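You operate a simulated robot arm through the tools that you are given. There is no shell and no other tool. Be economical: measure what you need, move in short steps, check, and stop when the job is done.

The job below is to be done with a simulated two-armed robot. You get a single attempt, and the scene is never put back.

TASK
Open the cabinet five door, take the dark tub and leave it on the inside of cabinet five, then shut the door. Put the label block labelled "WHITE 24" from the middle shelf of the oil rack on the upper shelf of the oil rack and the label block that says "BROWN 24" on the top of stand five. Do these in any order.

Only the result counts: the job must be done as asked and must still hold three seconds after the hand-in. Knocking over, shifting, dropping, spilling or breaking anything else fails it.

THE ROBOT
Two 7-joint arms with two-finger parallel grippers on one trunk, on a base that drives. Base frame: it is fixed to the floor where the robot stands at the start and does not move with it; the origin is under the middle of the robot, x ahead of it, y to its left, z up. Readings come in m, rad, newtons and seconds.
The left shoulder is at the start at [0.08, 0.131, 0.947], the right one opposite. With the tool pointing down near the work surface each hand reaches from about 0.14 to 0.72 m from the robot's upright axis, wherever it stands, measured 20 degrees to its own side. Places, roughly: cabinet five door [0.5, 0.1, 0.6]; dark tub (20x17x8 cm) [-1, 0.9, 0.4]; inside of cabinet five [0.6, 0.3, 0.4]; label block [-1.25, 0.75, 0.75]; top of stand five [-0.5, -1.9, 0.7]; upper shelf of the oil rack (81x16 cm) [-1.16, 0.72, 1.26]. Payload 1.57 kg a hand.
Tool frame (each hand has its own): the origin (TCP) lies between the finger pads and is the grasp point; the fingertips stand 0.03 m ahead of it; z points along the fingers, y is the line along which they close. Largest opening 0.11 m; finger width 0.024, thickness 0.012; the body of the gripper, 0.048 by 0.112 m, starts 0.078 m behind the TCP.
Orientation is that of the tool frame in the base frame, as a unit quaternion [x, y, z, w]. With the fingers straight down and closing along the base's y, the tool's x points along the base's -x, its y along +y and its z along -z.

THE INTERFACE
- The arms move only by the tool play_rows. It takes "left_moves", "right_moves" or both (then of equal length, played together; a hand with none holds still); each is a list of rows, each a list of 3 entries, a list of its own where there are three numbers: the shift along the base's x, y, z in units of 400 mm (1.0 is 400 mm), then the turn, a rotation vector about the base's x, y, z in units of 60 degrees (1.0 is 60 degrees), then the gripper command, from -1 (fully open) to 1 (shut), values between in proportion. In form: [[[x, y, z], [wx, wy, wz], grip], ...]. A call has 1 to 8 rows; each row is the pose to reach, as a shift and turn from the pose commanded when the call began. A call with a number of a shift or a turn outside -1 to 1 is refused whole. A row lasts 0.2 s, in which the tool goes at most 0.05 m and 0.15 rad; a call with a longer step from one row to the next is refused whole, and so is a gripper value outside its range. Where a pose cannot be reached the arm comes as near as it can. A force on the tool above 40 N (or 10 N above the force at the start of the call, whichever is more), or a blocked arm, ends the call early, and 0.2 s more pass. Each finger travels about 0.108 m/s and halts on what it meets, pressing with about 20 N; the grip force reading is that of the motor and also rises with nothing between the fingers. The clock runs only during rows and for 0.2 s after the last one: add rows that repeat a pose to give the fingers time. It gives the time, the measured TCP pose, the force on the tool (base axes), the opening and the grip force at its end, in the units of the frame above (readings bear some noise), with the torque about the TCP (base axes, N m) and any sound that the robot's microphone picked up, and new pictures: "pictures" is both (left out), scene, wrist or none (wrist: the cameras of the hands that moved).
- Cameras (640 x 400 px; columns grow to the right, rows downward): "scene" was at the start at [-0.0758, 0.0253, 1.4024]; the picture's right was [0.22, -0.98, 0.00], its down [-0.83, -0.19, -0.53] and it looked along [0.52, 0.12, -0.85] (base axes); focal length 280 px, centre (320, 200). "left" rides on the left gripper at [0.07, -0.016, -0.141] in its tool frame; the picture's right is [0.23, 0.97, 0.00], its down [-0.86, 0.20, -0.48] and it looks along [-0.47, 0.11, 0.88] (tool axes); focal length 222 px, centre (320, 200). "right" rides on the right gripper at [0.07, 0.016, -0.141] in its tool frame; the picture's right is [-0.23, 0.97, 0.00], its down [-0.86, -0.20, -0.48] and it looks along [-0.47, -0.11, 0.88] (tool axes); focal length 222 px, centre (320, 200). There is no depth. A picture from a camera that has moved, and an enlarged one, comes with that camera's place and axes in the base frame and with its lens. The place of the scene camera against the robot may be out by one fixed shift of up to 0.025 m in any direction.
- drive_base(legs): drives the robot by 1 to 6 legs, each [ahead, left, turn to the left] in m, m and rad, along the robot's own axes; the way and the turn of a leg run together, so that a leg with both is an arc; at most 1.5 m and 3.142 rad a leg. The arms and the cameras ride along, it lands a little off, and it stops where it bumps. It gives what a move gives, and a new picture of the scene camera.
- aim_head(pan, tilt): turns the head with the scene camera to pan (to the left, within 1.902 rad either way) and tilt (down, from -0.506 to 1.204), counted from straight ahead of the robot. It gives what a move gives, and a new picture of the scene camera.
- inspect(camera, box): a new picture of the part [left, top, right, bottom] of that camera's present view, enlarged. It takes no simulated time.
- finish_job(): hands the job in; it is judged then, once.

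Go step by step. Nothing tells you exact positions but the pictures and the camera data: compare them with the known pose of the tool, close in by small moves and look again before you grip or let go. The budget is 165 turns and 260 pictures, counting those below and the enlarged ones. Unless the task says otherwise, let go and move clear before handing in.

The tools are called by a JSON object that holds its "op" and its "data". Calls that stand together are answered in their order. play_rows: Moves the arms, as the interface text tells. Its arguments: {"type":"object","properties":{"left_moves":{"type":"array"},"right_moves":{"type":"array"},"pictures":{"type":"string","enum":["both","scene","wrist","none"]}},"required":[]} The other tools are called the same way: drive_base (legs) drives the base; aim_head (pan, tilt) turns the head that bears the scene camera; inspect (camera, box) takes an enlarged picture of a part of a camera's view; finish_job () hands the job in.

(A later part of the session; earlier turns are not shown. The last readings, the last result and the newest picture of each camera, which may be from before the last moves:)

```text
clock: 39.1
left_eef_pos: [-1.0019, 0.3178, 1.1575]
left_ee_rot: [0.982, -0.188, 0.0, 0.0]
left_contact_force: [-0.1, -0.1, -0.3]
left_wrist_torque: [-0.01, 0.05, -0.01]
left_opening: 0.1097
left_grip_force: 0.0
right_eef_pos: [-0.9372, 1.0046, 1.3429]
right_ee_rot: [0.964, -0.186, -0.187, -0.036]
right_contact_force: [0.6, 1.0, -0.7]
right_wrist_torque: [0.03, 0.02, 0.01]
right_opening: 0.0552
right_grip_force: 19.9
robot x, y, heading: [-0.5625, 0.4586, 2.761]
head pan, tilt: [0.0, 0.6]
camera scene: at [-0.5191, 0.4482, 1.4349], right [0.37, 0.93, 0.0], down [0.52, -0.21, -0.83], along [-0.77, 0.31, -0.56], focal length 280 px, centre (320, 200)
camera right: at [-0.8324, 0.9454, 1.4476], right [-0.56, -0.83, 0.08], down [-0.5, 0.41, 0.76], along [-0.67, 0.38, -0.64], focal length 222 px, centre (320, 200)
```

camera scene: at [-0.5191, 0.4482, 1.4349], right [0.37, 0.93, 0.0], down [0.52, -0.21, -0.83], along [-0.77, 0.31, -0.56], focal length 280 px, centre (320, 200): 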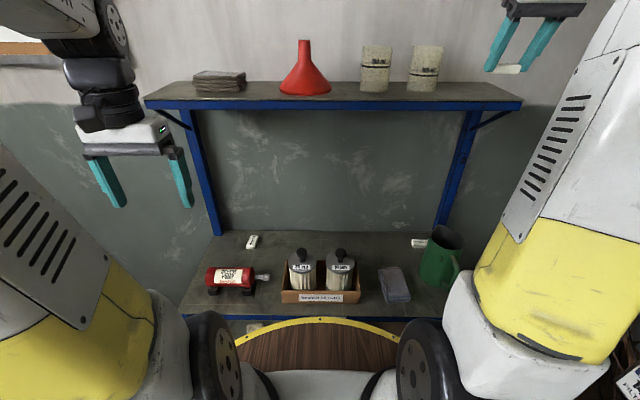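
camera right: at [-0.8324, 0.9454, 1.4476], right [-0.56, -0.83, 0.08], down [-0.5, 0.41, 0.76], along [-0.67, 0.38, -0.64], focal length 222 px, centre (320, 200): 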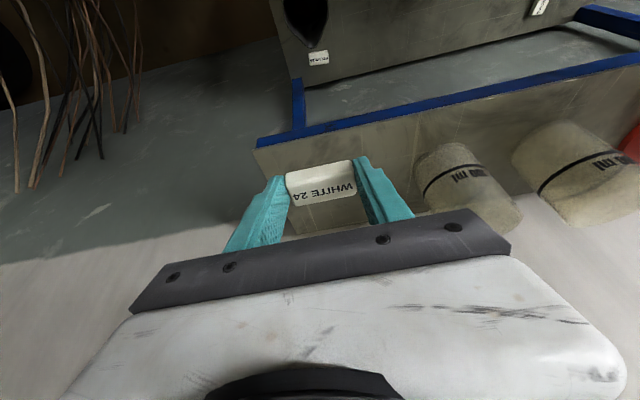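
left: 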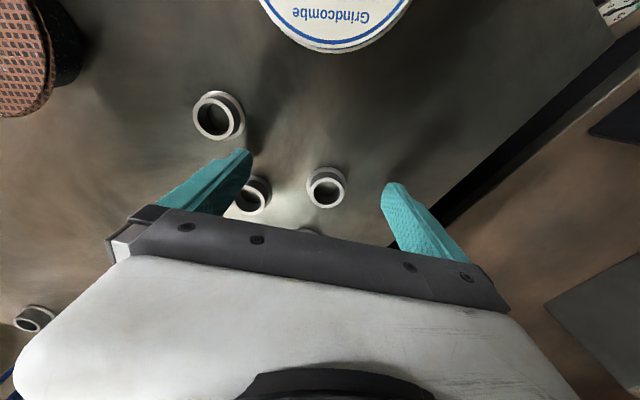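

Free space between cup and shelf end is good. Forward 7 cm, then lower to just above the shelf.

{"op": "play_rows", "data": {"right_moves": [[[-0.09, 0.012, 0], [0, 0, 0], 1], [[-0.178, 0.025, 0], [0, 0, 0], 1], [[-0.178, 0.025, -0.06], [0, 0, 0], 1], [[-0.178, 0.025, -0.1], [0, 0, 0], 1]]}}

```text
clock: 40.1
left_eef_pos: [-1.0022, 0.3171, 1.1581]
left_ee_rot: [0.982, -0.189, 0.0, -0.001]
left_contact_force: [-0.6, -0.6, 0.3]
left_wrist_torque: [0.0, 0.02, -0.01]
left_opening: 0.1102
left_grip_force: 0.0
right_eef_pos: [-1.0088, 1.0142, 1.3031]
right_ee_rot: [0.964, -0.184, -0.187, -0.035]
right_contact_force: [-0.7, -0.8, 0.0]
right_wrist_torque: [0.01, 0.02, 0.01]
right_opening: 0.0552
right_grip_force: 19.9
robot x, y, heading: [-0.5648, 0.459, 2.763]
head pan, tilt: [0.0, 0.6]
camera scene: at [-0.5195, 0.4483, 1.4349], right [0.37, 0.93, 0.0], down [0.52, -0.21, -0.82], along [-0.77, 0.31, -0.57], focal length 280 px, centre (320, 200)
camera right: at [-0.9041, 0.9541, 1.4075], right [-0.56, -0.83, 0.08], down [-0.5, 0.41, 0.76], along [-0.67, 0.38, -0.64], focal length 222 px, centre (320, 200)
```

scene: 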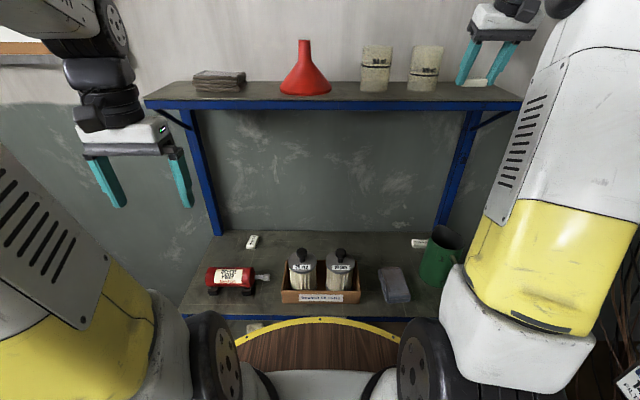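
right: 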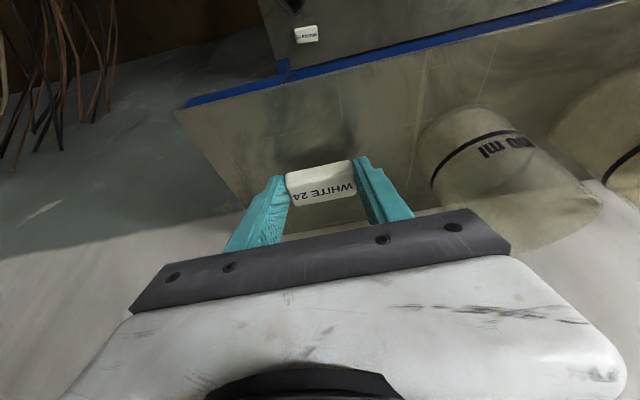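

Over a free spot. Lower gently until contact.

{"op": "play_rows", "data": {"right_moves": [[[0, 0, -0.012], [0, 0, 0], 1], [[0, 0, -0.022], [0, 0, 0], 1], [[0, 0, -0.027], [0, 0, 0], 1]], "pictures": "none"}}

```text
clock: 41.0
left_eef_pos: [-1.0023, 0.3176, 1.1577]
left_ee_rot: [0.982, -0.189, 0.0, 0.0]
left_contact_force: [-0.2, -0.2, -0.1]
left_wrist_torque: [0.01, 0.02, 0.02]
left_opening: 0.11
left_grip_force: 0.0
right_eef_pos: [-1.008, 1.0135, 1.2925]
right_ee_rot: [0.964, -0.185, -0.187, -0.035]
right_contact_force: [-0.1, 0.5, 3.5]
right_wrist_torque: [-0.14, 0.01, 0.1]
right_opening: 0.0551
right_grip_force: 20.0
robot x, y, heading: [-0.5599, 0.4538, 2.761]
head pan, tilt: [0.0, 0.6]
```

Light contact (3.5 N). I open partly and check.

{"op": "play_rows", "data": {"right_moves": [[[0, 0, -0.002], [0, 0, 0], 0.2], [[0, 0, -0.002], [0, 0, 0], -0.45], [[0, 0, -0.002], [0, 0, 0], -0.45]]}}

```text
clock: 41.8
left_eef_pos: [-1.002, 0.3185, 1.1584]
left_ee_rot: [0.982, -0.189, 0.0, 0.0]
left_contact_force: [0.0, -0.6, -0.1]
left_wrist_torque: [0.01, 0.0, 0.02]
left_opening: 0.11
left_grip_force: 0.0
right_eef_pos: [-1.0071, 1.0151, 1.2923]
right_ee_rot: [0.964, -0.187, -0.188, -0.038]
right_contact_force: [5.3, 9.7, 15.3]
right_wrist_torque: [-0.22, 0.06, -0.05]
right_opening: 0.0696
right_grip_force: 0.0
robot x, y, heading: [-0.5632, 0.4602, 2.762]
head pan, tilt: [0.0, 0.6]
camera scene: at [-0.5187, 0.4485, 1.4349], right [0.37, 0.93, 0.0], down [0.52, -0.21, -0.83], along [-0.77, 0.31, -0.56], focal length 280 px, centre (320, 200)
camera right: at [-0.9022, 0.9554, 1.3966], right [-0.56, -0.83, 0.08], down [-0.49, 0.41, 0.77], along [-0.67, 0.39, -0.64], focal length 222 px, centre (320, 200)
```

scene: 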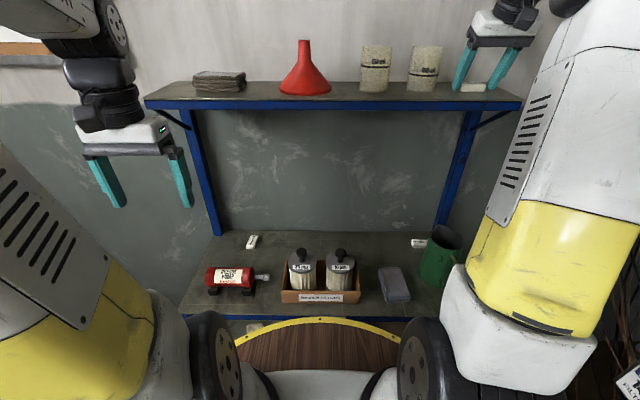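
right: 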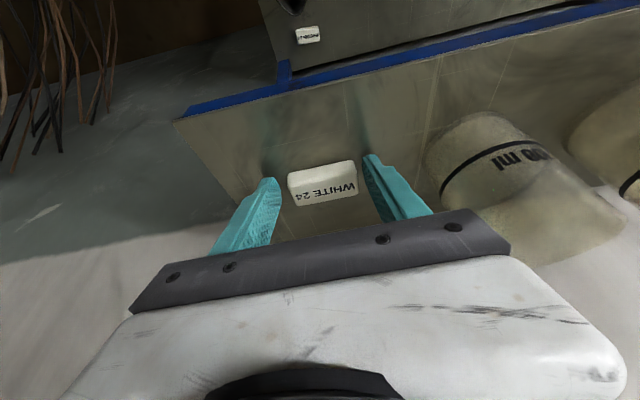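

WHITE 24 is released. I raise and withdraw.

{"op": "play_rows", "data": {"right_moves": [[[0, 0, 0.06], [0, 0, 0], -0.45], [[0, 0, 0.16], [0, 0, 0], -0.45], [[0, 0, 0.25], [0, 0, 0], -0.45], [[0.09, -0.036, 0.25], [0, 0, 0], -0.45], [[0.18, -0.072, 0.25], [0, 0, 0], -0.45], [[0.28, -0.11, 0.25], [0, 0, 0], -0.45], [[0.38, -0.15, 0.25], [0, 0, 0], -0.45], [[0.46, -0.19, 0.25], [0, 0, 0], -0.45]], "pictures": "scene"}}

{"op": "inspect", "data": {"camera": "scene", "box": [400, 40, 540, 130]}}

```text
clock: 43.5
left_eef_pos: [-1.0031, 0.3169, 1.1587]
left_ee_rot: [0.982, -0.189, 0.001, 0.0]
left_contact_force: [0.0, 0.0, 0.3]
left_wrist_torque: [-0.05, -0.03, 0.01]
left_opening: 0.1102
left_grip_force: 0.1
right_eef_pos: [-0.8241, 0.9386, 1.3907]
right_ee_rot: [0.964, -0.186, -0.186, -0.036]
right_contact_force: [-0.3, 0.1, 0.8]
right_wrist_torque: [0.0, -0.01, 0.03]
right_opening: 0.0798
right_grip_force: 0.1
robot x, y, heading: [-0.5625, 0.4589, 2.766]
head pan, tilt: [0.0, 0.6]
camera scene: at [-0.5197, 0.4484, 1.4349], right [0.37, 0.93, 0.0], down [0.53, -0.21, -0.82], along [-0.77, 0.31, -0.57], focal length 280 px, centre (320, 200)
```

scene: 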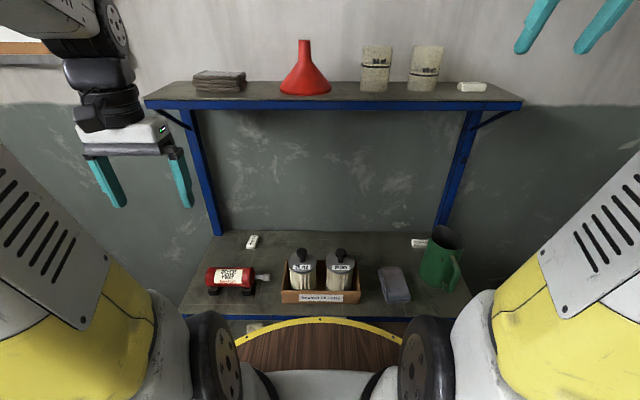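

```text
4.44 times, centred on (470, 85) of scene
camera zoom: at [-0.5197, 0.4484, 1.4349], right [0.37, 0.93, 0.0], down [0.53, -0.21, -0.82], along [-0.77, 0.31, -0.57], focal length 1245 px, centre (-347, 711)
```

zoom: 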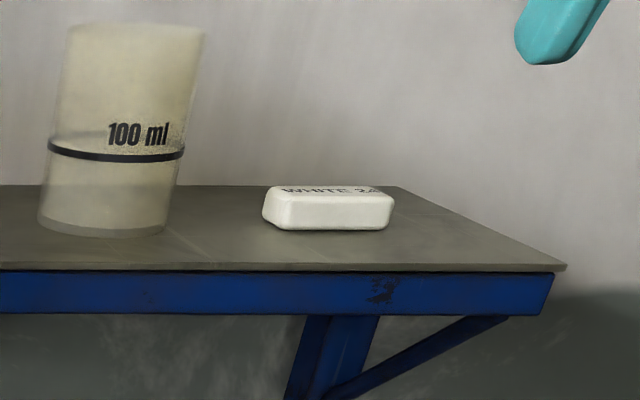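

WHITE 24 stands on the upper shelf. Next, BROWN 24 with the left hand: lower with 30° pitch, staying above the grease pump.

{"op": "play_rows", "data": {"left_moves": [[[-0.01, 0.02, -0.1], [0.046, 0.116, 0], -0.3], [[-0.02, 0.05, -0.2], [0.092, 0.232, 0], -0.3], [[-0.04, 0.08, -0.3], [0.139, 0.349, 0], -0.3], [[-0.06, 0.11, -0.4], [0.185, 0.465, 0], -0.3], [[-0.075, 0.14, -0.5], [0.185, 0.465, 0], -0.3], [[-0.09, 0.15, -0.6], [0.185, 0.465, 0], -0.3], [[-0.18, 0.19, -0.65], [0.185, 0.465, 0], -0.3], [[-0.28, 0.232, -0.67], [0.185, 0.465, 0], -0.3]]}}

```text
clock: 45.4
left_eef_pos: [-1.1136, 0.4102, 0.8894]
left_ee_rot: [0.948, -0.185, -0.255, -0.048]
left_contact_force: [0.2, -1.3, 0.6]
left_wrist_torque: [0.0, -0.04, 0.0]
left_opening: 0.0715
left_grip_force: 0.1
left hand out of reach, approached as far as the arm can: row 4, 5, 6, 7
right_eef_pos: [-0.8237, 0.9391, 1.3908]
right_ee_rot: [0.964, -0.185, -0.188, -0.036]
right_contact_force: [0.4, -0.4, -0.7]
right_wrist_torque: [0.03, 0.01, -0.02]
right_opening: 0.0796
right_grip_force: 0.0
robot x, y, heading: [-0.5666, 0.4544, 2.759]
head pan, tilt: [0.0, 0.6]
camera scene: at [-0.5192, 0.4479, 1.4349], right [0.37, 0.93, 0.0], down [0.52, -0.21, -0.83], along [-0.77, 0.31, -0.56], focal length 280 px, centre (320, 200)
camera left: at [-0.9864, 0.3749, 0.9771], right [-0.18, -0.98, -0.11], down [-0.54, 0.0, 0.84], along [-0.82, 0.21, -0.53], focal length 222 px, centre (320, 200)
```

scene: 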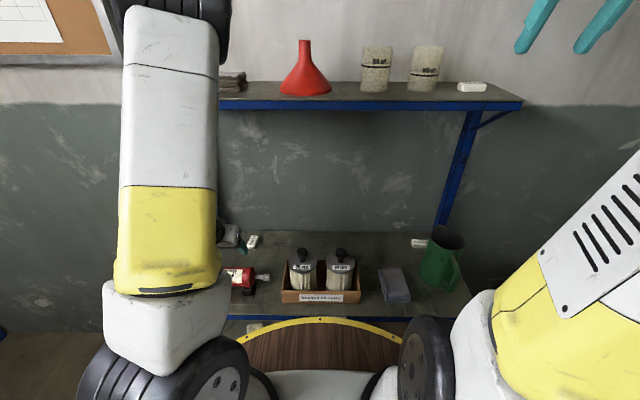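
left: 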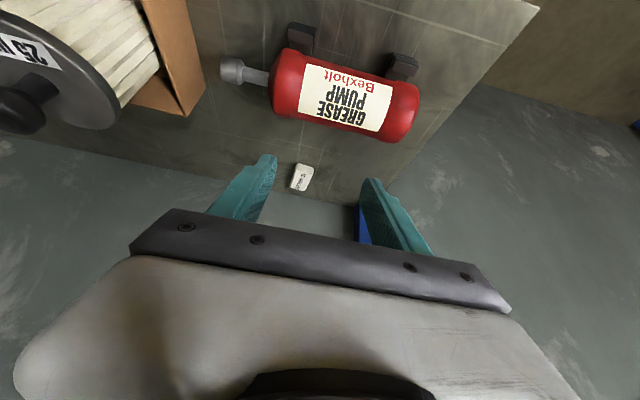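

BROWN 24 is at about (-1.257, 0.481). Move over it.

{"op": "play_rows", "data": {"left_moves": [[[-0.11, 0.055, -0.02], [0, 0, 0], -0.3], [[-0.22, 0.11, -0.05], [0, 0, 0], -0.3], [[-0.29, 0.145, -0.12], [0, 0, 0], -0.3], [[-0.335, 0.166, -0.18], [0, 0, 0], -0.3]]}}

```text
refused: row 2 steps farther than a row can; nothing moved
```

{"op": "play_rows", "data": {"left_moves": [[[-0.1, 0.05, -0.01], [0, 0, 0], -0.3], [[-0.2, 0.1, -0.04], [0, 0, 0], -0.3], [[-0.28, 0.14, -0.1], [0, 0, 0], -0.3], [[-0.335, 0.166, -0.18], [0, 0, 0], -0.3]]}}

```text
clock: 46.4
left_eef_pos: [-1.2476, 0.4771, 0.8183]
left_ee_rot: [0.949, -0.182, -0.254, -0.049]
left_contact_force: [-0.5, -0.3, -0.2]
left_wrist_torque: [0.03, 0.01, -0.02]
left_opening: 0.0714
left_grip_force: 0.1
right_eef_pos: [-0.8226, 0.9387, 1.3912]
right_ee_rot: [0.964, -0.186, -0.187, -0.036]
right_contact_force: [0.0, 0.9, 0.4]
right_wrist_torque: [0.01, 0.04, -0.01]
right_opening: 0.0797
right_grip_force: 0.1
robot x, y, heading: [-0.5619, 0.4532, 2.764]
head pan, tilt: [0.0, 0.6]
camera scene: at [-0.5191, 0.4481, 1.4349], right [0.37, 0.93, 0.0], down [0.52, -0.21, -0.83], along [-0.77, 0.31, -0.56], focal length 280 px, centre (320, 200)
camera left: at [-1.1207, 0.4425, 0.9055], right [-0.18, -0.98, -0.11], down [-0.54, 0.0, 0.84], along [-0.82, 0.21, -0.53], focal length 222 px, centre (320, 200)
```

scene: 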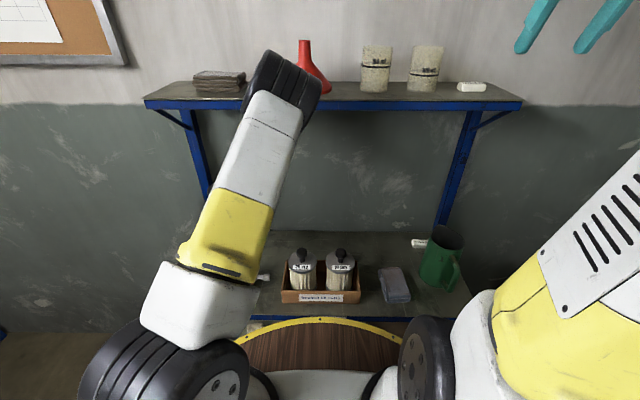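
left: 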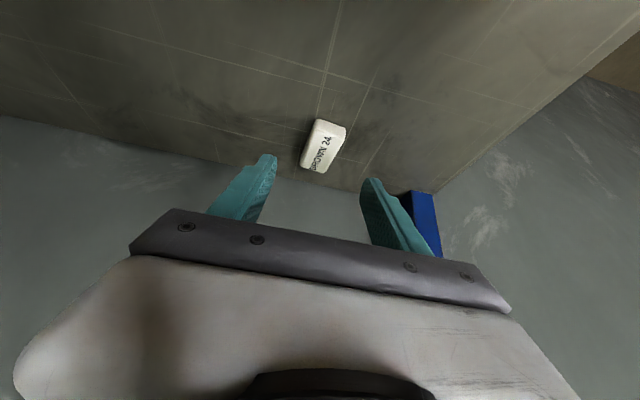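

Aligned; small yaw of −6.5°, then descend and check.

{"op": "play_rows", "data": {"left_moves": [[[-0.012, 0.005, -0.06], [0, 0, -0.11], -0.3], [[-0.012, 0.005, -0.107], [0, 0, -0.11], -0.3]], "pictures": "wrist"}}

```text
clock: 47.0
left_eef_pos: [-1.2533, 0.4801, 0.775]
left_ee_rot: [0.936, -0.237, -0.252, -0.064]
left_contact_force: [0.6, 0.7, 0.7]
left_wrist_torque: [0.01, 0.0, -0.01]
left_opening: 0.0715
left_grip_force: 0.2
right_eef_pos: [-0.8241, 0.9385, 1.3907]
right_ee_rot: [0.964, -0.185, -0.188, -0.036]
right_contact_force: [-0.5, 0.7, 0.4]
right_wrist_torque: [-0.01, 0.02, -0.01]
right_opening: 0.0797
right_grip_force: 0.0
robot x, y, heading: [-0.5628, 0.4589, 2.762]
head pan, tilt: [0.0, 0.6]
camera left: at [-1.1299, 0.43, 0.8624], right [-0.29, -0.95, -0.11], down [-0.53, 0.06, 0.84], along [-0.79, 0.31, -0.53], focal length 222 px, centre (320, 200)
```

left: 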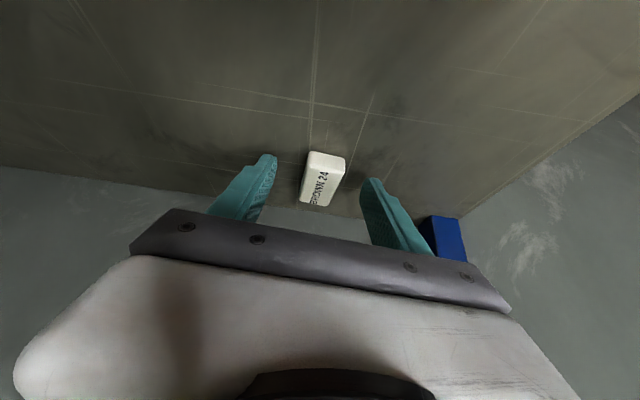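

{"op": "play_rows", "data": {"left_moves": [[[0, 0, -0.005], [0, 0, 0], 0.2], [[0, 0, -0.005], [0, 0, 0], 0.7], [[0, 0, -0.005], [0, 0, 0], 1], [[0, 0, -0.005], [0, 0, 0], 1], [[0, 0, 0.05], [0, 0, 0], 1], [[0, 0, 0.12], [0, 0, 0], 1]], "pictures": "wrist"}}

```text
clock: 48.4
left_eef_pos: [-1.2511, 0.479, 0.8221]
left_ee_rot: [0.936, -0.238, -0.251, -0.063]
left_contact_force: [0.6, 0.0, -0.3]
left_wrist_torque: [0.01, -0.01, 0.02]
left_opening: 0.0289
left_grip_force: 19.4
right_eef_pos: [-0.824, 0.9387, 1.3919]
right_ee_rot: [0.964, -0.185, -0.188, -0.036]
right_contact_force: [-0.5, -0.8, 0.2]
right_wrist_torque: [0.0, -0.03, 0.02]
right_opening: 0.0798
right_grip_force: 0.1
robot x, y, heading: [-0.5655, 0.4563, 2.762]
head pan, tilt: [0.0, 0.6]
camera left: at [-1.1298, 0.4297, 0.9105], right [-0.29, -0.95, -0.11], down [-0.54, 0.06, 0.84], along [-0.79, 0.3, -0.53], focal length 222 px, centre (320, 200)
```

left: 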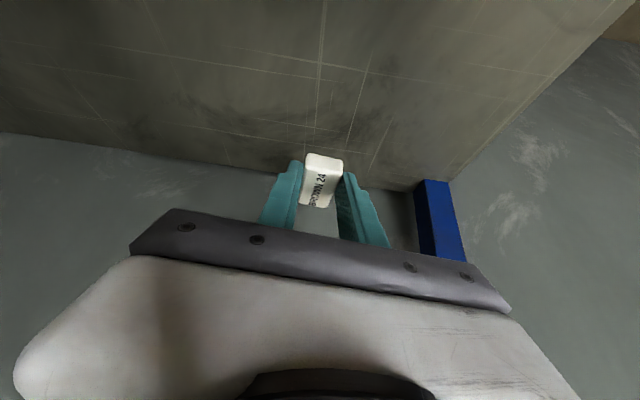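

BROWN 24 is held. Retract over the pump and raise.

{"op": "play_rows", "data": {"left_moves": [[[0.03, -0.01, 0.09], [0, 0, 0], 1], [[0.13, -0.05, 0.14], [0, 0, 0], 1], [[0.23, -0.09, 0.17], [0, 0, 0], 1], [[0.33, -0.13, 0.17], [0, 0, 0], 1], [[0.42, -0.165, 0.21], [0, 0, 0], 1], [[0.48, -0.19, 0.31], [0, 0, 0], 1], [[0.5, -0.2, 0.43], [0, 0, 0], 1], [[0.52, -0.21, 0.55], [0, 0, 0], 1]], "pictures": "scene"}}

{"op": "play_rows", "data": {"left_moves": [[[0.0, 0, 0.1], [0, 0, 0], 1], [[0, 0, 0.2], [0, 0, 0], 1], [[0, 0, 0.3], [0, 0, 0], 1]], "right_moves": [[[0.05, -0.05, -0.09], [0, 0, 0], -0.45], [[0.1, -0.1, -0.18], [0, 0, 0], -0.45], [[0.13, -0.15, -0.28], [0, 0, 0], -0.45]], "pictures": "both"}}

```text
clock: 50.1
left_eef_pos: [-1.0455, 0.3933, 1.0437]
left_ee_rot: [0.937, -0.236, -0.251, -0.065]
left_contact_force: [0.0, 0.3, 0.1]
left_wrist_torque: [0.04, -0.01, -0.05]
left_opening: 0.0289
left_grip_force: 20.0
left hand out of reach, approached as far as the arm can: row 5, 6, 7
right_eef_pos: [-0.8254, 0.9372, 1.3902]
right_ee_rot: [0.964, -0.185, -0.188, -0.036]
right_contact_force: [-0.9, -0.9, 0.0]
right_wrist_torque: [0.05, -0.06, -0.04]
right_opening: 0.0798
right_grip_force: 0.0
robot x, y, heading: [-0.5633, 0.457, 2.765]
head pan, tilt: [0.0, 0.6]
camera scene: at [-0.5202, 0.4475, 1.435], right [0.37, 0.93, 0.0], down [0.53, -0.21, -0.82], along [-0.77, 0.31, -0.57], focal length 280 px, centre (320, 200)
```

scene: 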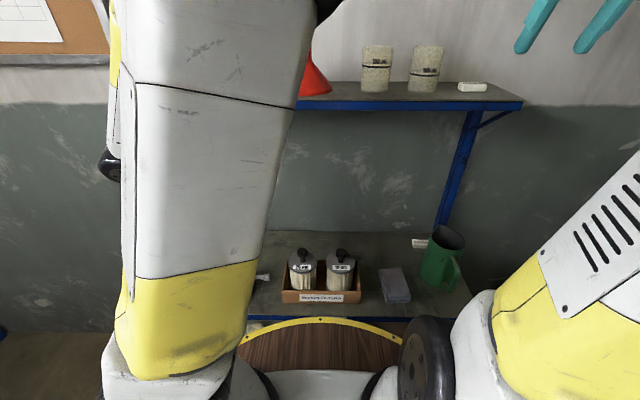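

```text
clock: 51.0
left_eef_pos: [-1.0459, 0.3935, 1.1637]
left_ee_rot: [0.937, -0.236, -0.251, -0.063]
left_contact_force: [-1.0, 0.7, -0.1]
left_wrist_torque: [0.0, -0.03, -0.01]
left_opening: 0.0286
left_grip_force: 20.0
right_eef_pos: [-0.7744, 0.8773, 1.2789]
right_ee_rot: [0.964, -0.185, -0.188, -0.036]
right_contact_force: [-0.5, -0.8, 0.5]
right_wrist_torque: [0.01, -0.04, 0.01]
right_opening: 0.0796
right_grip_force: 0.1
robot x, y, heading: [-0.5626, 0.4577, 2.76]
head pan, tilt: [0.0, 0.6]
camera scene: at [-0.5197, 0.4483, 1.4349], right [0.37, 0.93, 0.0], down [0.53, -0.21, -0.82], along [-0.77, 0.31, -0.57], focal length 280 px, centre (320, 200)
camera right: at [-0.6689, 0.8176, 1.3834], right [-0.56, -0.83, 0.08], down [-0.5, 0.41, 0.76], along [-0.67, 0.38, -0.64], focal length 222 px, centre (320, 200)
camera left: at [-0.9236, 0.3454, 1.2512], right [-0.29, -0.95, -0.11], down [-0.54, 0.06, 0.84], along [-0.79, 0.3, -0.53], focal length 222 px, centre (320, 200)
```

scene: 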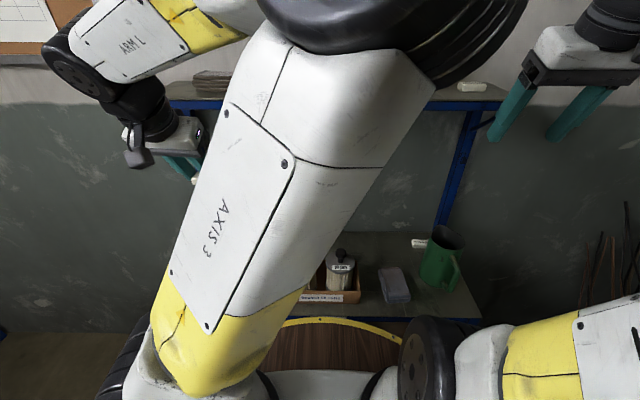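
right: 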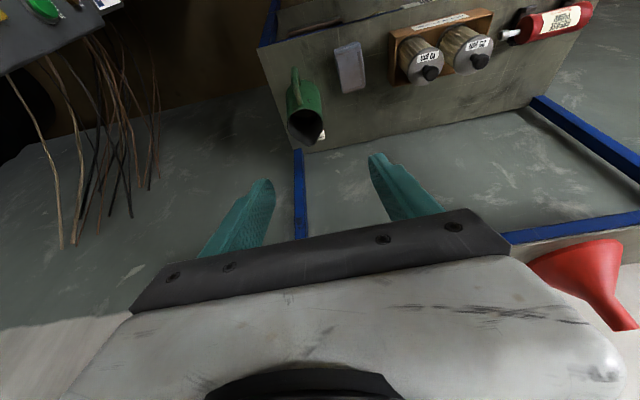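
left: 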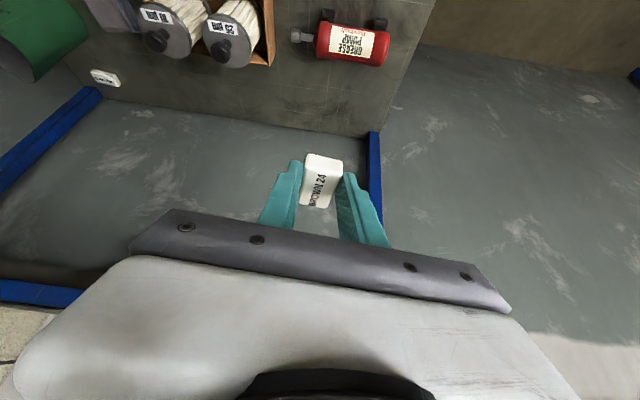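

Back away from the rack before rearranging the left arm.

{"op": "drive_base", "data": {"legs": [[-0.4, 0, 0]]}}

{"op": "play_rows", "data": {"left_moves": [[[0.02, -0.09, -0.03], [0, 0, 0], 1], [[0.04, -0.18, -0.06], [0, 0, 0], 1], [[0.0, -0.27, -0.1], [0, 0, 0], 1], [[-0.05, -0.36, -0.14], [0, 0, 0], 1], [[-0.1, -0.44, -0.2], [0, 0, 0], 1]], "pictures": "scene"}}

```text
clock: 53.5
left_eef_pos: [-0.6727, 0.2457, 1.1636]
left_ee_rot: [0.937, -0.237, -0.251, -0.062]
left_contact_force: [0.1, -0.4, -0.3]
left_wrist_torque: [-0.02, -0.01, 0.0]
left_opening: 0.0289
left_grip_force: 20.3
right_eef_pos: [-0.4002, 0.7282, 1.2796]
right_ee_rot: [0.964, -0.185, -0.187, -0.036]
right_contact_force: [-0.4, -0.8, 0.3]
right_wrist_torque: [-0.03, -0.03, -0.06]
right_opening: 0.0797
right_grip_force: 0.0
robot x, y, heading: [-0.193, 0.3094, 2.762]
head pan, tilt: [0.0, 0.6]
camera scene: at [-0.1462, 0.2992, 1.4349], right [0.37, 0.93, 0.0], down [0.52, -0.21, -0.82], along [-0.77, 0.31, -0.57], focal length 280 px, centre (320, 200)
```

scene: 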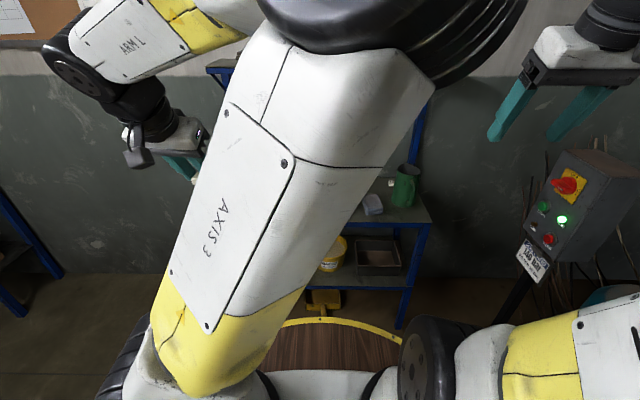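

```text
clock: 54.6
left_eef_pos: [-0.7136, 0.0697, 1.083]
left_ee_rot: [0.936, -0.237, -0.252, -0.063]
left_contact_force: [0.6, 0.9, 0.0]
left_wrist_torque: [-0.05, -0.02, 0.0]
left_opening: 0.0287
left_grip_force: 20.5
right_eef_pos: [-0.399, 0.7287, 1.2796]
right_ee_rot: [0.964, -0.186, -0.187, -0.037]
right_contact_force: [0.0, -0.1, 0.0]
right_wrist_torque: [-0.04, 0.0, 0.03]
right_opening: 0.0798
right_grip_force: 0.0
robot x, y, heading: [-0.1885, 0.3093, 2.759]
head pan, tilt: [0.0, 0.6]
camera scene: at [-0.1459, 0.2997, 1.4349], right [0.37, 0.93, 0.0], down [0.52, -0.21, -0.82], along [-0.77, 0.31, -0.57], focal length 280 px, centre (320, 200)
```

scene: 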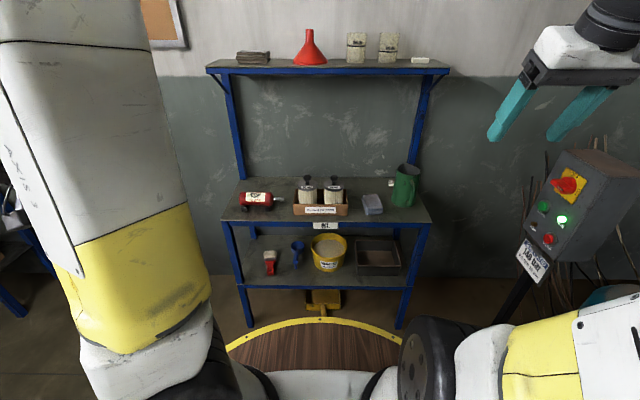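

Rack all intact. Turn left toward stand five.

{"op": "drive_base", "data": {"legs": [[0, 0, 1.78]]}}

{"op": "aim_head", "data": {"pan": 0.0, "tilt": 0.5}}

```text
clock: 59.3
left_eef_pos: [0.1475, -0.1567, 1.0824]
left_ee_rot: [0.776, 0.575, -0.208, 0.154]
left_contact_force: [0.6, 0.7, 0.2]
left_wrist_torque: [0.01, -0.01, 0.01]
left_opening: 0.029
left_grip_force: 19.9
right_eef_pos: [-0.5606, 0.0204, 1.279]
right_ee_rot: [0.754, 0.629, -0.147, 0.122]
right_contact_force: [0.3, -1.0, -0.1]
right_wrist_torque: [0.04, 0.02, 0.02]
right_opening: 0.0797
right_grip_force: 0.0
robot x, y, heading: [-0.1895, 0.3043, -1.752]
head pan, tilt: [0.0, 0.6]
camera scene: at [-0.1846, 0.3688, 1.4349], right [-0.98, 0.18, 0.0], down [0.1, 0.56, -0.83], along [-0.15, -0.81, -0.57], focal length 280 px, centre (320, 200)
```

scene: 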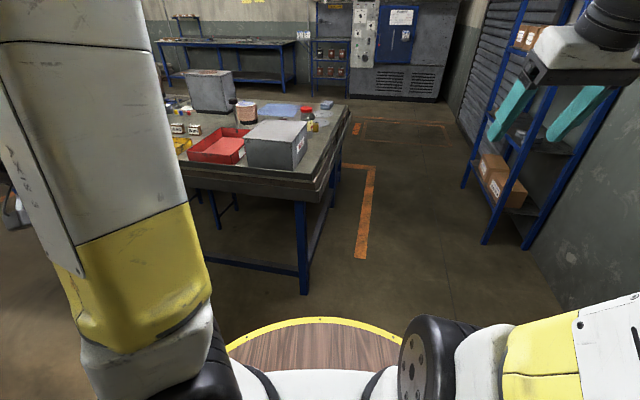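

```text
clock: 60.0
left_eef_pos: [0.1464, -0.1573, 1.0833]
left_ee_rot: [0.777, 0.574, -0.209, 0.154]
left_contact_force: [-0.5, 0.1, 0.1]
left_wrist_torque: [-0.03, -0.03, 0.01]
left_opening: 0.029
left_grip_force: 19.5
right_eef_pos: [-0.5607, 0.02, 1.2796]
right_ee_rot: [0.755, 0.628, -0.147, 0.121]
right_contact_force: [-0.1, 1.0, -0.6]
right_wrist_torque: [0.0, 0.03, 0.01]
right_opening: 0.0797
right_grip_force: 0.1
robot x, y, heading: [-0.1884, 0.3086, -1.746]
head pan, tilt: [0.0, 0.499]
camera scene: at [-0.1851, 0.3663, 1.444], right [-0.98, 0.18, 0.0], down [0.09, 0.47, -0.88], along [-0.16, -0.86, -0.48], focal length 280 px, centre (320, 200)
```

scene: 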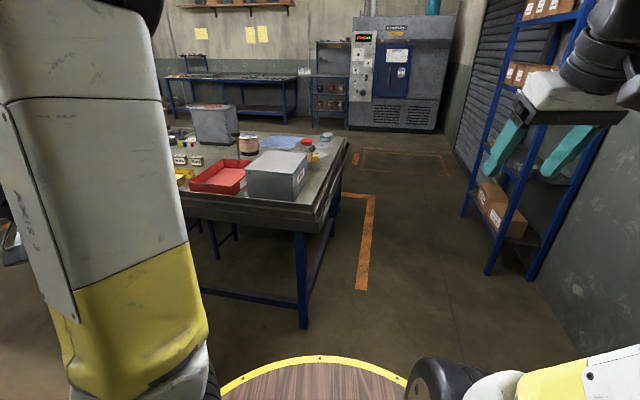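

{"op": "inspect", "data": {"camera": "scene", "box": [225, 110, 355, 192]}}

```text
4.88 times, centred on (290, 151) of scene
camera zoom: at [-0.1851, 0.3663, 1.444], right [-0.98, 0.18, 0.0], down [0.09, 0.47, -0.88], along [-0.16, -0.86, -0.48], focal length 1366 px, centre (466, 439)
```

zoom: 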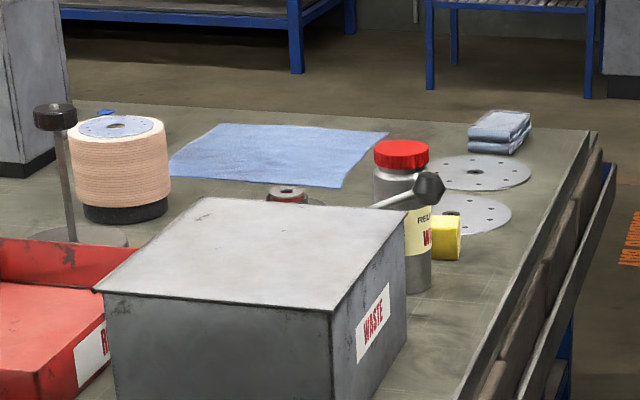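

Stand five lies behind the waste box near the table's far end. I drive down the aisle to the end of the table.

{"op": "drive_base", "data": {"legs": [[0, 0, -0.2], [1.1, -0.25, 0], [0.85, 0, 0]]}}

{"op": "aim_head", "data": {"pan": 0.9, "tilt": 0.5}}

```text
clock: 70.6
left_eef_pos: [-0.8978, -1.9311, 1.083]
left_ee_rot: [0.828, 0.496, -0.223, 0.133]
left_contact_force: [0.3, 0.0, -0.2]
left_wrist_torque: [-0.01, 0.03, 0.03]
left_opening: 0.0288
left_grip_force: 19.9
right_eef_pos: [-1.5575, -1.6223, 1.2788]
right_ee_rot: [0.812, 0.552, -0.158, 0.107]
right_contact_force: [-0.4, 0.3, -0.1]
right_wrist_torque: [0.01, 0.02, 0.01]
right_opening: 0.0798
right_grip_force: 0.0
robot x, y, heading: [-1.1405, -1.4129, -1.948]
head pan, tilt: [0.0, 0.499]
camera scene: at [-1.125, -1.3548, 1.444], right [-0.93, 0.37, 0.0], down [0.18, 0.45, -0.88], along [-0.32, -0.82, -0.48], focal length 280 px, centre (320, 200)
```

scene: 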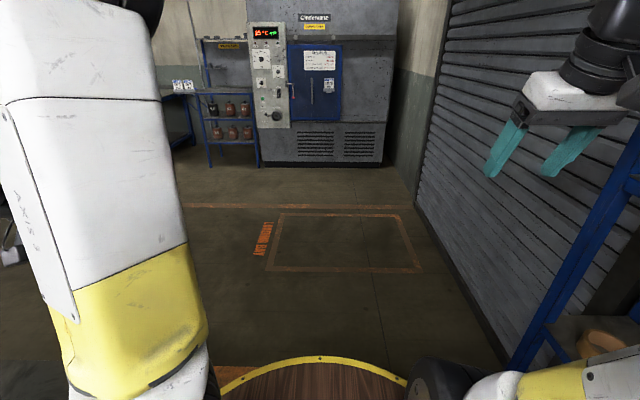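

```text
clock: 71.8
left_eef_pos: [-0.8975, -1.9313, 1.084]
left_ee_rot: [0.828, 0.498, -0.222, 0.134]
left_contact_force: [0.4, -0.3, 0.2]
left_wrist_torque: [0.01, 0.0, -0.01]
left_opening: 0.0286
left_grip_force: 20.1
right_eef_pos: [-1.5578, -1.6226, 1.2794]
right_ee_rot: [0.811, 0.553, -0.158, 0.108]
right_contact_force: [0.0, 0.0, -0.1]
right_wrist_torque: [0.01, 0.02, -0.01]
right_opening: 0.0797
right_grip_force: 0.0
robot x, y, heading: [-1.1407, -1.4124, -1.948]
head pan, tilt: [0.901, 0.499]
camera scene: at [-1.0461, -1.3489, 1.444], right [-0.87, -0.5, 0.0], down [-0.24, 0.41, -0.88], along [0.44, -0.76, -0.48], focal length 280 px, centre (320, 200)
```

scene: 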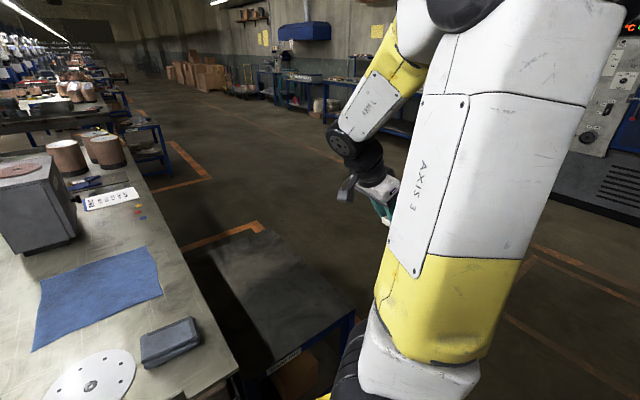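

A low dark-topped stand is next to the table — matching stand five's coordinates. I'll check its label.

{"op": "inspect", "data": {"camera": "scene", "box": [170, 210, 370, 335]}}

```text
3.20 times, centred on (270, 272) of scene
camera zoom: at [-1.0461, -1.3489, 1.444], right [-0.87, -0.5, 0.0], down [-0.24, 0.41, -0.88], along [0.44, -0.76, -0.48], focal length 896 px, centre (480, -32)
```

zoom: 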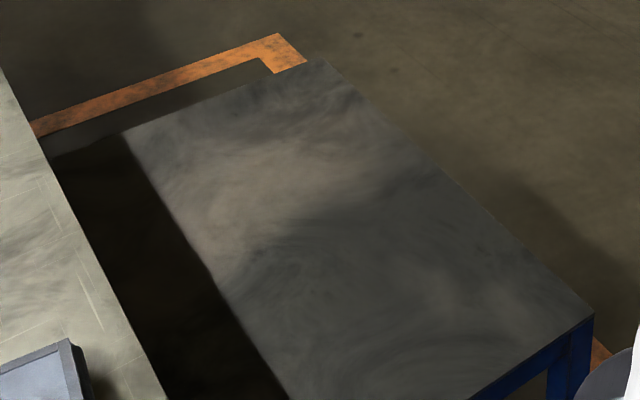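

{"op": "inspect", "data": {"camera": "scene", "box": [240, 330, 340, 392]}}

```text
6.40 times, centred on (290, 361) of scene
camera zoom: at [-1.0461, -1.3489, 1.444], right [-0.87, -0.5, 0.0], down [-0.24, 0.41, -0.88], along [0.44, -0.76, -0.48], focal length 1793 px, centre (512, -830)
```

zoom: 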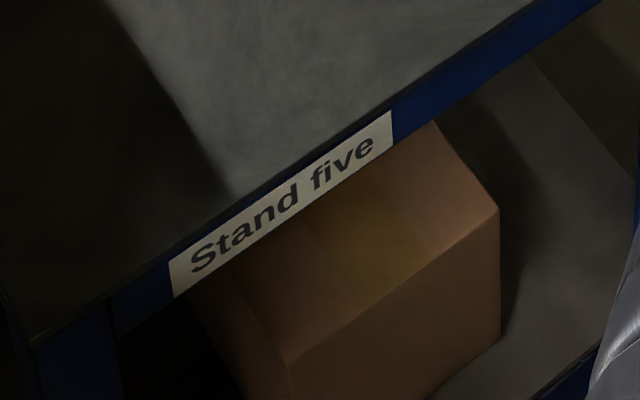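

Confirmed "Stand five". I go 0.35 m further and turn left to face it.

{"op": "drive_base", "data": {"legs": [[0.36, 0, 0], [0, 0, 1.572]]}}

{"op": "aim_head", "data": {"pan": 0.0, "tilt": 0.8}}

```text
clock: 78.0
left_eef_pos: [-0.7511, -1.5003, 1.0819]
left_ee_rot: [0.231, 0.938, -0.062, 0.252]
left_contact_force: [-0.3, -0.5, -0.9]
left_wrist_torque: [0.02, 0.01, -0.01]
left_opening: 0.0292
left_grip_force: 19.8
right_eef_pos: [-1.0569, -2.1627, 1.279]
right_ee_rot: [0.18, 0.965, -0.035, 0.187]
right_contact_force: [0.7, 0.1, -0.6]
right_wrist_torque: [0.02, 0.01, -0.01]
right_opening: 0.0799
right_grip_force: 0.0
robot x, y, heading: [-1.2699, -1.7453, -0.365]
head pan, tilt: [0.901, 0.499]
camera scene: at [-1.3267, -1.6383, 1.444], right [0.51, -0.86, 0.0], down [-0.41, -0.24, -0.88], along [0.76, 0.45, -0.48], focal length 280 px, centre (320, 200)
```

scene: 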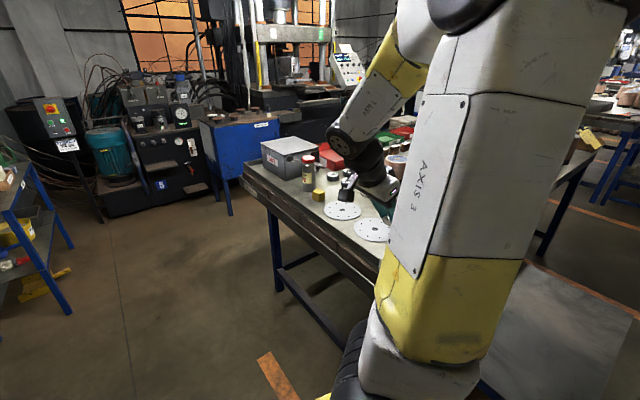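

```text
clock: 79.2
left_eef_pos: [-0.7524, -1.4992, 1.0826]
left_ee_rot: [0.232, 0.938, -0.062, 0.252]
left_contact_force: [-0.1, -0.4, -0.9]
left_wrist_torque: [0.03, 0.01, -0.05]
left_opening: 0.0288
left_grip_force: 19.8
right_eef_pos: [-1.0565, -2.1619, 1.2799]
right_ee_rot: [0.179, 0.965, -0.034, 0.187]
right_contact_force: [-0.1, -0.4, 0.6]
right_wrist_torque: [-0.01, 0.0, 0.0]
right_opening: 0.0801
right_grip_force: 0.1
robot x, y, heading: [-1.2696, -1.747, -0.368]
head pan, tilt: [0.0, 0.799]
camera scene: at [-1.3298, -1.7134, 1.4181], right [-0.36, -0.93, 0.0], down [-0.67, 0.26, -0.7], along [0.65, -0.25, -0.72], focal length 280 px, centre (320, 200)
```

scene: 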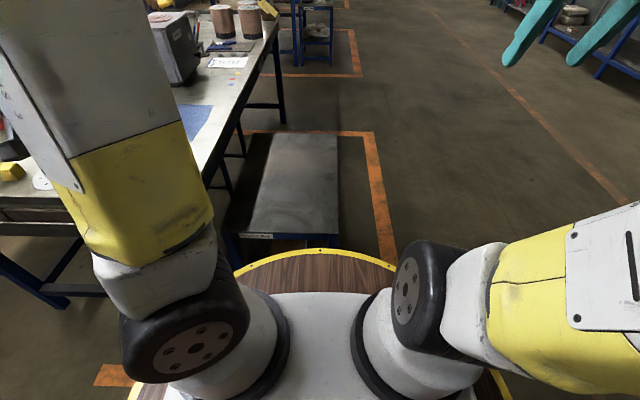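

Stand five is ahead, its near edge ~0.47 m from the axis. Move the left hand over it, staying high.

{"op": "play_rows", "data": {"left_moves": [[[0.0215, -0.118, 0], [0, 0, 0], 1], [[0.043, -0.236, 0], [0, 0, 0], 1], [[0.0645, -0.354, 0], [0, 0, 0], 1], [[0.086, -0.471, 0], [0, 0, 0], 1], [[0.1075, -0.589, 0], [0, 0, 0], 1], [[0.129, -0.707, 0], [0, 0, 0], 1], [[0.15, -0.825, 0], [0, 0, 0], 1], [[0.172, -0.943, 0], [0, 0, 0], 1]]}}

```text
clock: 81.0
left_eef_pos: [-0.6817, -1.8769, 1.0827]
left_ee_rot: [0.231, 0.938, -0.062, 0.251]
left_contact_force: [0.2, 0.1, -0.7]
left_wrist_torque: [-0.02, 0.0, -0.02]
left_opening: 0.0286
left_grip_force: 19.9
right_eef_pos: [-1.0563, -2.1614, 1.2786]
right_ee_rot: [0.179, 0.965, -0.035, 0.188]
right_contact_force: [-0.3, 0.8, 0.6]
right_wrist_torque: [-0.02, 0.02, -0.04]
right_opening: 0.0796
right_grip_force: 0.1
robot x, y, heading: [-1.2695, -1.7481, -0.363]
head pan, tilt: [0.0, 0.799]
camera scene: at [-1.3299, -1.7132, 1.4181], right [-0.36, -0.93, 0.0], down [-0.67, 0.26, -0.7], along [0.65, -0.25, -0.72], focal length 280 px, centre (320, 200)
camera left: at [-0.8064, -1.8319, 1.1712], right [0.28, 0.95, -0.11], down [0.54, -0.06, 0.84], along [0.8, -0.3, -0.53], focal length 222 px, centre (320, 200)
```

scene: 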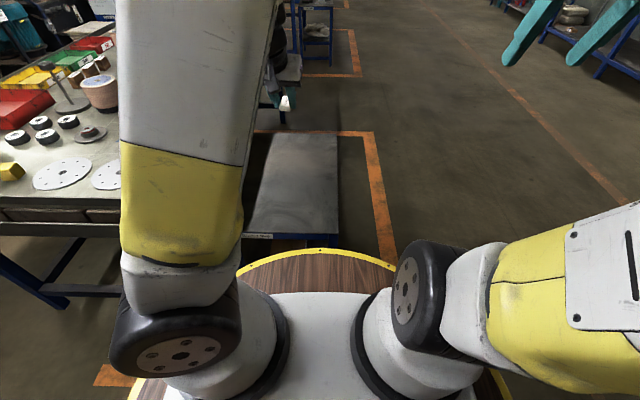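
left: 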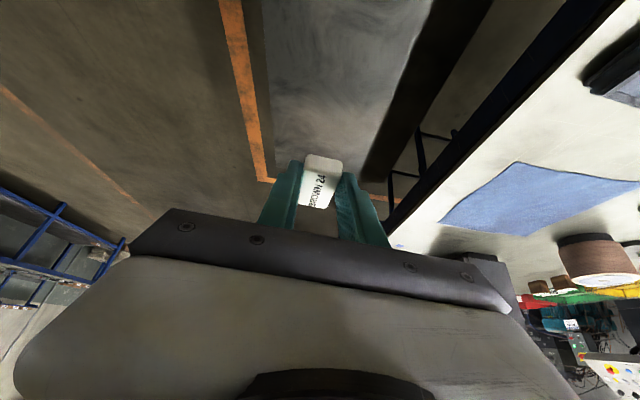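

Directly beneath the block is the middle of the stand. Descend.

{"op": "play_rows", "data": {"left_moves": [[[0, 0, -0.12], [0, 0, 0], 1], [[0, 0, -0.24], [0, 0, 0], 1], [[0, 0, -0.36], [0, 0, 0], 1], [[0, 0, -0.48], [0, 0, 0], 1], [[0, 0, -0.6], [0, 0, 0], 1], [[0, 0, -0.7], [0, 0, 0], 1]]}}

```text
clock: 82.3
left_eef_pos: [-0.6828, -1.8771, 0.8035]
left_ee_rot: [0.232, 0.938, -0.062, 0.252]
left_contact_force: [-0.6, 0.5, -0.3]
left_wrist_torque: [-0.01, -0.03, 0.0]
left_opening: 0.0287
left_grip_force: 19.9
right_eef_pos: [-1.0575, -2.1628, 1.2803]
right_ee_rot: [0.18, 0.965, -0.034, 0.187]
right_contact_force: [0.0, -0.3, 0.0]
right_wrist_torque: [-0.07, -0.04, 0.0]
right_opening: 0.0797
right_grip_force: 0.2
robot x, y, heading: [-1.2705, -1.7494, -0.367]
head pan, tilt: [0.0, 0.799]
camera scene: at [-1.3301, -1.7134, 1.418], right [-0.36, -0.93, 0.0], down [-0.67, 0.26, -0.7], along [0.65, -0.25, -0.72], focal length 280 px, centre (320, 200)
camera left: at [-0.8077, -1.8314, 0.8909], right [0.28, 0.95, -0.11], down [0.54, -0.06, 0.84], along [0.8, -0.3, -0.53], focal length 222 px, centre (320, 200)
```

scene: 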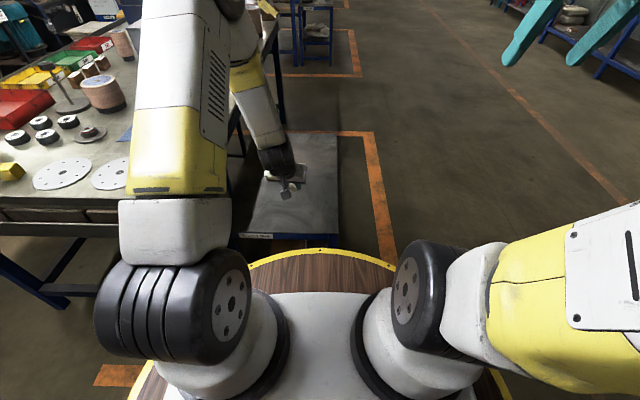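
left: 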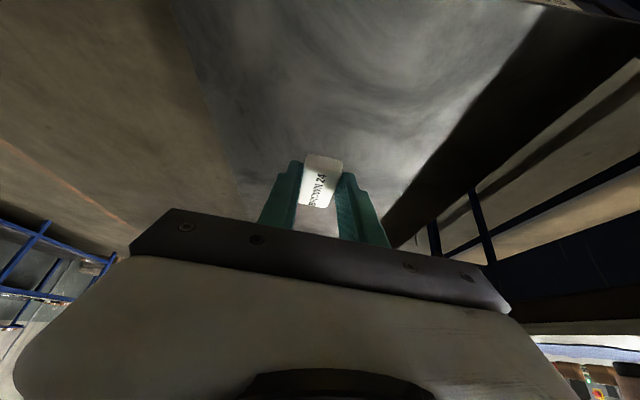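

{"op": "play_rows", "data": {"left_moves": [[[0, 0, -0.05], [0, 0, 0], 1], [[0, 0, -0.1], [0, 0, 0], 1], [[0, 0, -0.13], [0, 0, 0], 1]], "pictures": "wrist"}}

```text
clock: 83.2
left_eef_pos: [-0.6833, -1.8772, 0.7519]
left_ee_rot: [0.233, 0.937, -0.063, 0.252]
left_contact_force: [0.2, -0.2, -0.7]
left_wrist_torque: [0.02, 0.0, -0.03]
left_opening: 0.029
left_grip_force: 20.3
right_eef_pos: [-1.0567, -2.1626, 1.2779]
right_ee_rot: [0.179, 0.965, -0.035, 0.188]
right_contact_force: [-0.8, -0.1, -0.4]
right_wrist_torque: [0.04, 0.0, 0.03]
right_opening: 0.0798
right_grip_force: 0.0
robot x, y, heading: [-1.2727, -1.7461, -0.368]
head pan, tilt: [0.0, 0.799]
camera left: at [-0.8075, -1.8315, 0.8392], right [0.28, 0.95, -0.11], down [0.54, -0.06, 0.84], along [0.8, -0.3, -0.53], focal length 222 px, centre (320, 200)
```

left: 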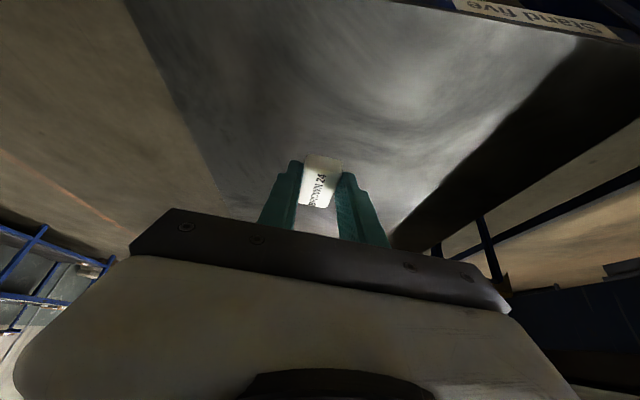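

{"op": "play_rows", "data": {"left_moves": [[[0, 0, -0.015], [0, 0, 0], 1], [[0, 0, -0.03], [0, 0, 0], 1], [[0, 0, -0.04], [0, 0, 0], 1]], "pictures": "none"}}

```text
clock: 84.0
left_eef_pos: [-0.683, -1.8772, 0.7356]
left_ee_rot: [0.231, 0.938, -0.061, 0.251]
left_contact_force: [0.0, 1.1, -0.2]
left_wrist_torque: [0.0, 0.01, 0.01]
left_opening: 0.029
left_grip_force: 19.9
right_eef_pos: [-1.0564, -2.1623, 1.2795]
right_ee_rot: [0.18, 0.965, -0.035, 0.187]
right_contact_force: [-0.6, 0.7, -0.9]
right_wrist_torque: [-0.06, -0.01, 0.04]
right_opening: 0.0797
right_grip_force: 0.1
robot x, y, heading: [-1.2718, -1.7418, -0.369]
head pan, tilt: [0.0, 0.799]
```

{"op": "play_rows", "data": {"left_moves": [[[0, 0, -0.01], [0, 0, 0], 1], [[0, 0, -0.02], [0, 0, 0], 1], [[0, 0, -0.03], [0, 0, 0], 1]], "pictures": "wrist"}}

```text
clock: 84.8
left_eef_pos: [-0.6831, -1.8769, 0.7232]
left_ee_rot: [0.232, 0.938, -0.062, 0.252]
left_contact_force: [0.2, 0.2, -0.9]
left_wrist_torque: [-0.02, 0.01, 0.0]
left_opening: 0.0288
left_grip_force: 19.9
right_eef_pos: [-1.0572, -2.1649, 1.2796]
right_ee_rot: [0.18, 0.965, -0.034, 0.188]
right_contact_force: [-0.2, -0.2, 0.1]
right_wrist_torque: [0.03, 0.0, 0.0]
right_opening: 0.0797
right_grip_force: 0.2
robot x, y, heading: [-1.2707, -1.7444, -0.366]
head pan, tilt: [0.0, 0.799]
camera left: at [-0.8076, -1.8315, 0.8108], right [0.28, 0.95, -0.11], down [0.54, -0.06, 0.84], along [0.8, -0.29, -0.53], focal length 222 px, centre (320, 200)
```

left: 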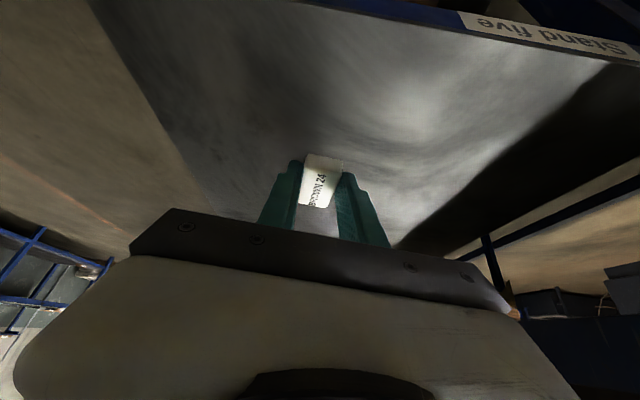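

The surface is still lower (estimate 0.65). Continue in small steps.

{"op": "play_rows", "data": {"left_moves": [[[0, 0, -0.02], [0, 0, 0], 1], [[0, 0, -0.035], [0, 0, 0], 1], [[0, 0, -0.05], [0, 0, 0], 1], [[0, 0, -0.062], [0, 0, 0], 1], [[0, 0, -0.075], [0, 0, 0], 1]], "pictures": "wrist"}}

```text
clock: 86.0
left_eef_pos: [-0.6836, -1.8769, 0.6931]
left_ee_rot: [0.23, 0.938, -0.061, 0.253]
left_contact_force: [-2.1, 1.6, 7.2]
left_wrist_torque: [-0.18, -0.32, -0.03]
left_opening: 0.0286
left_grip_force: 19.9
right_eef_pos: [-1.057, -2.1621, 1.2803]
right_ee_rot: [0.18, 0.965, -0.035, 0.188]
right_contact_force: [0.4, 0.1, 0.2]
right_wrist_torque: [0.02, 0.02, -0.02]
right_opening: 0.0796
right_grip_force: 0.0
robot x, y, heading: [-1.2717, -1.7462, -0.37]
head pan, tilt: [0.0, 0.799]
camera left: at [-0.8071, -1.8318, 0.7811], right [0.28, 0.95, -0.11], down [0.53, -0.06, 0.84], along [0.8, -0.3, -0.52], focal length 222 px, centre (320, 200)
```

left: 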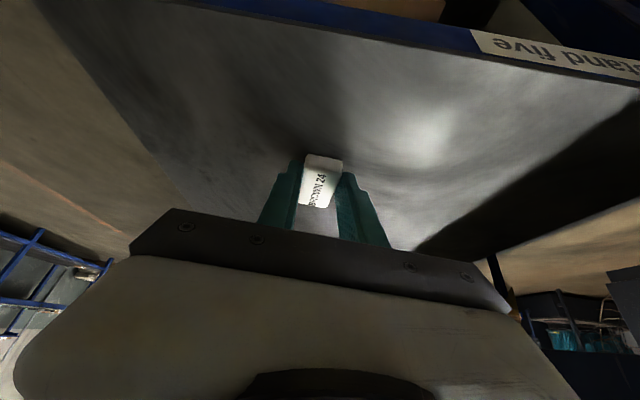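

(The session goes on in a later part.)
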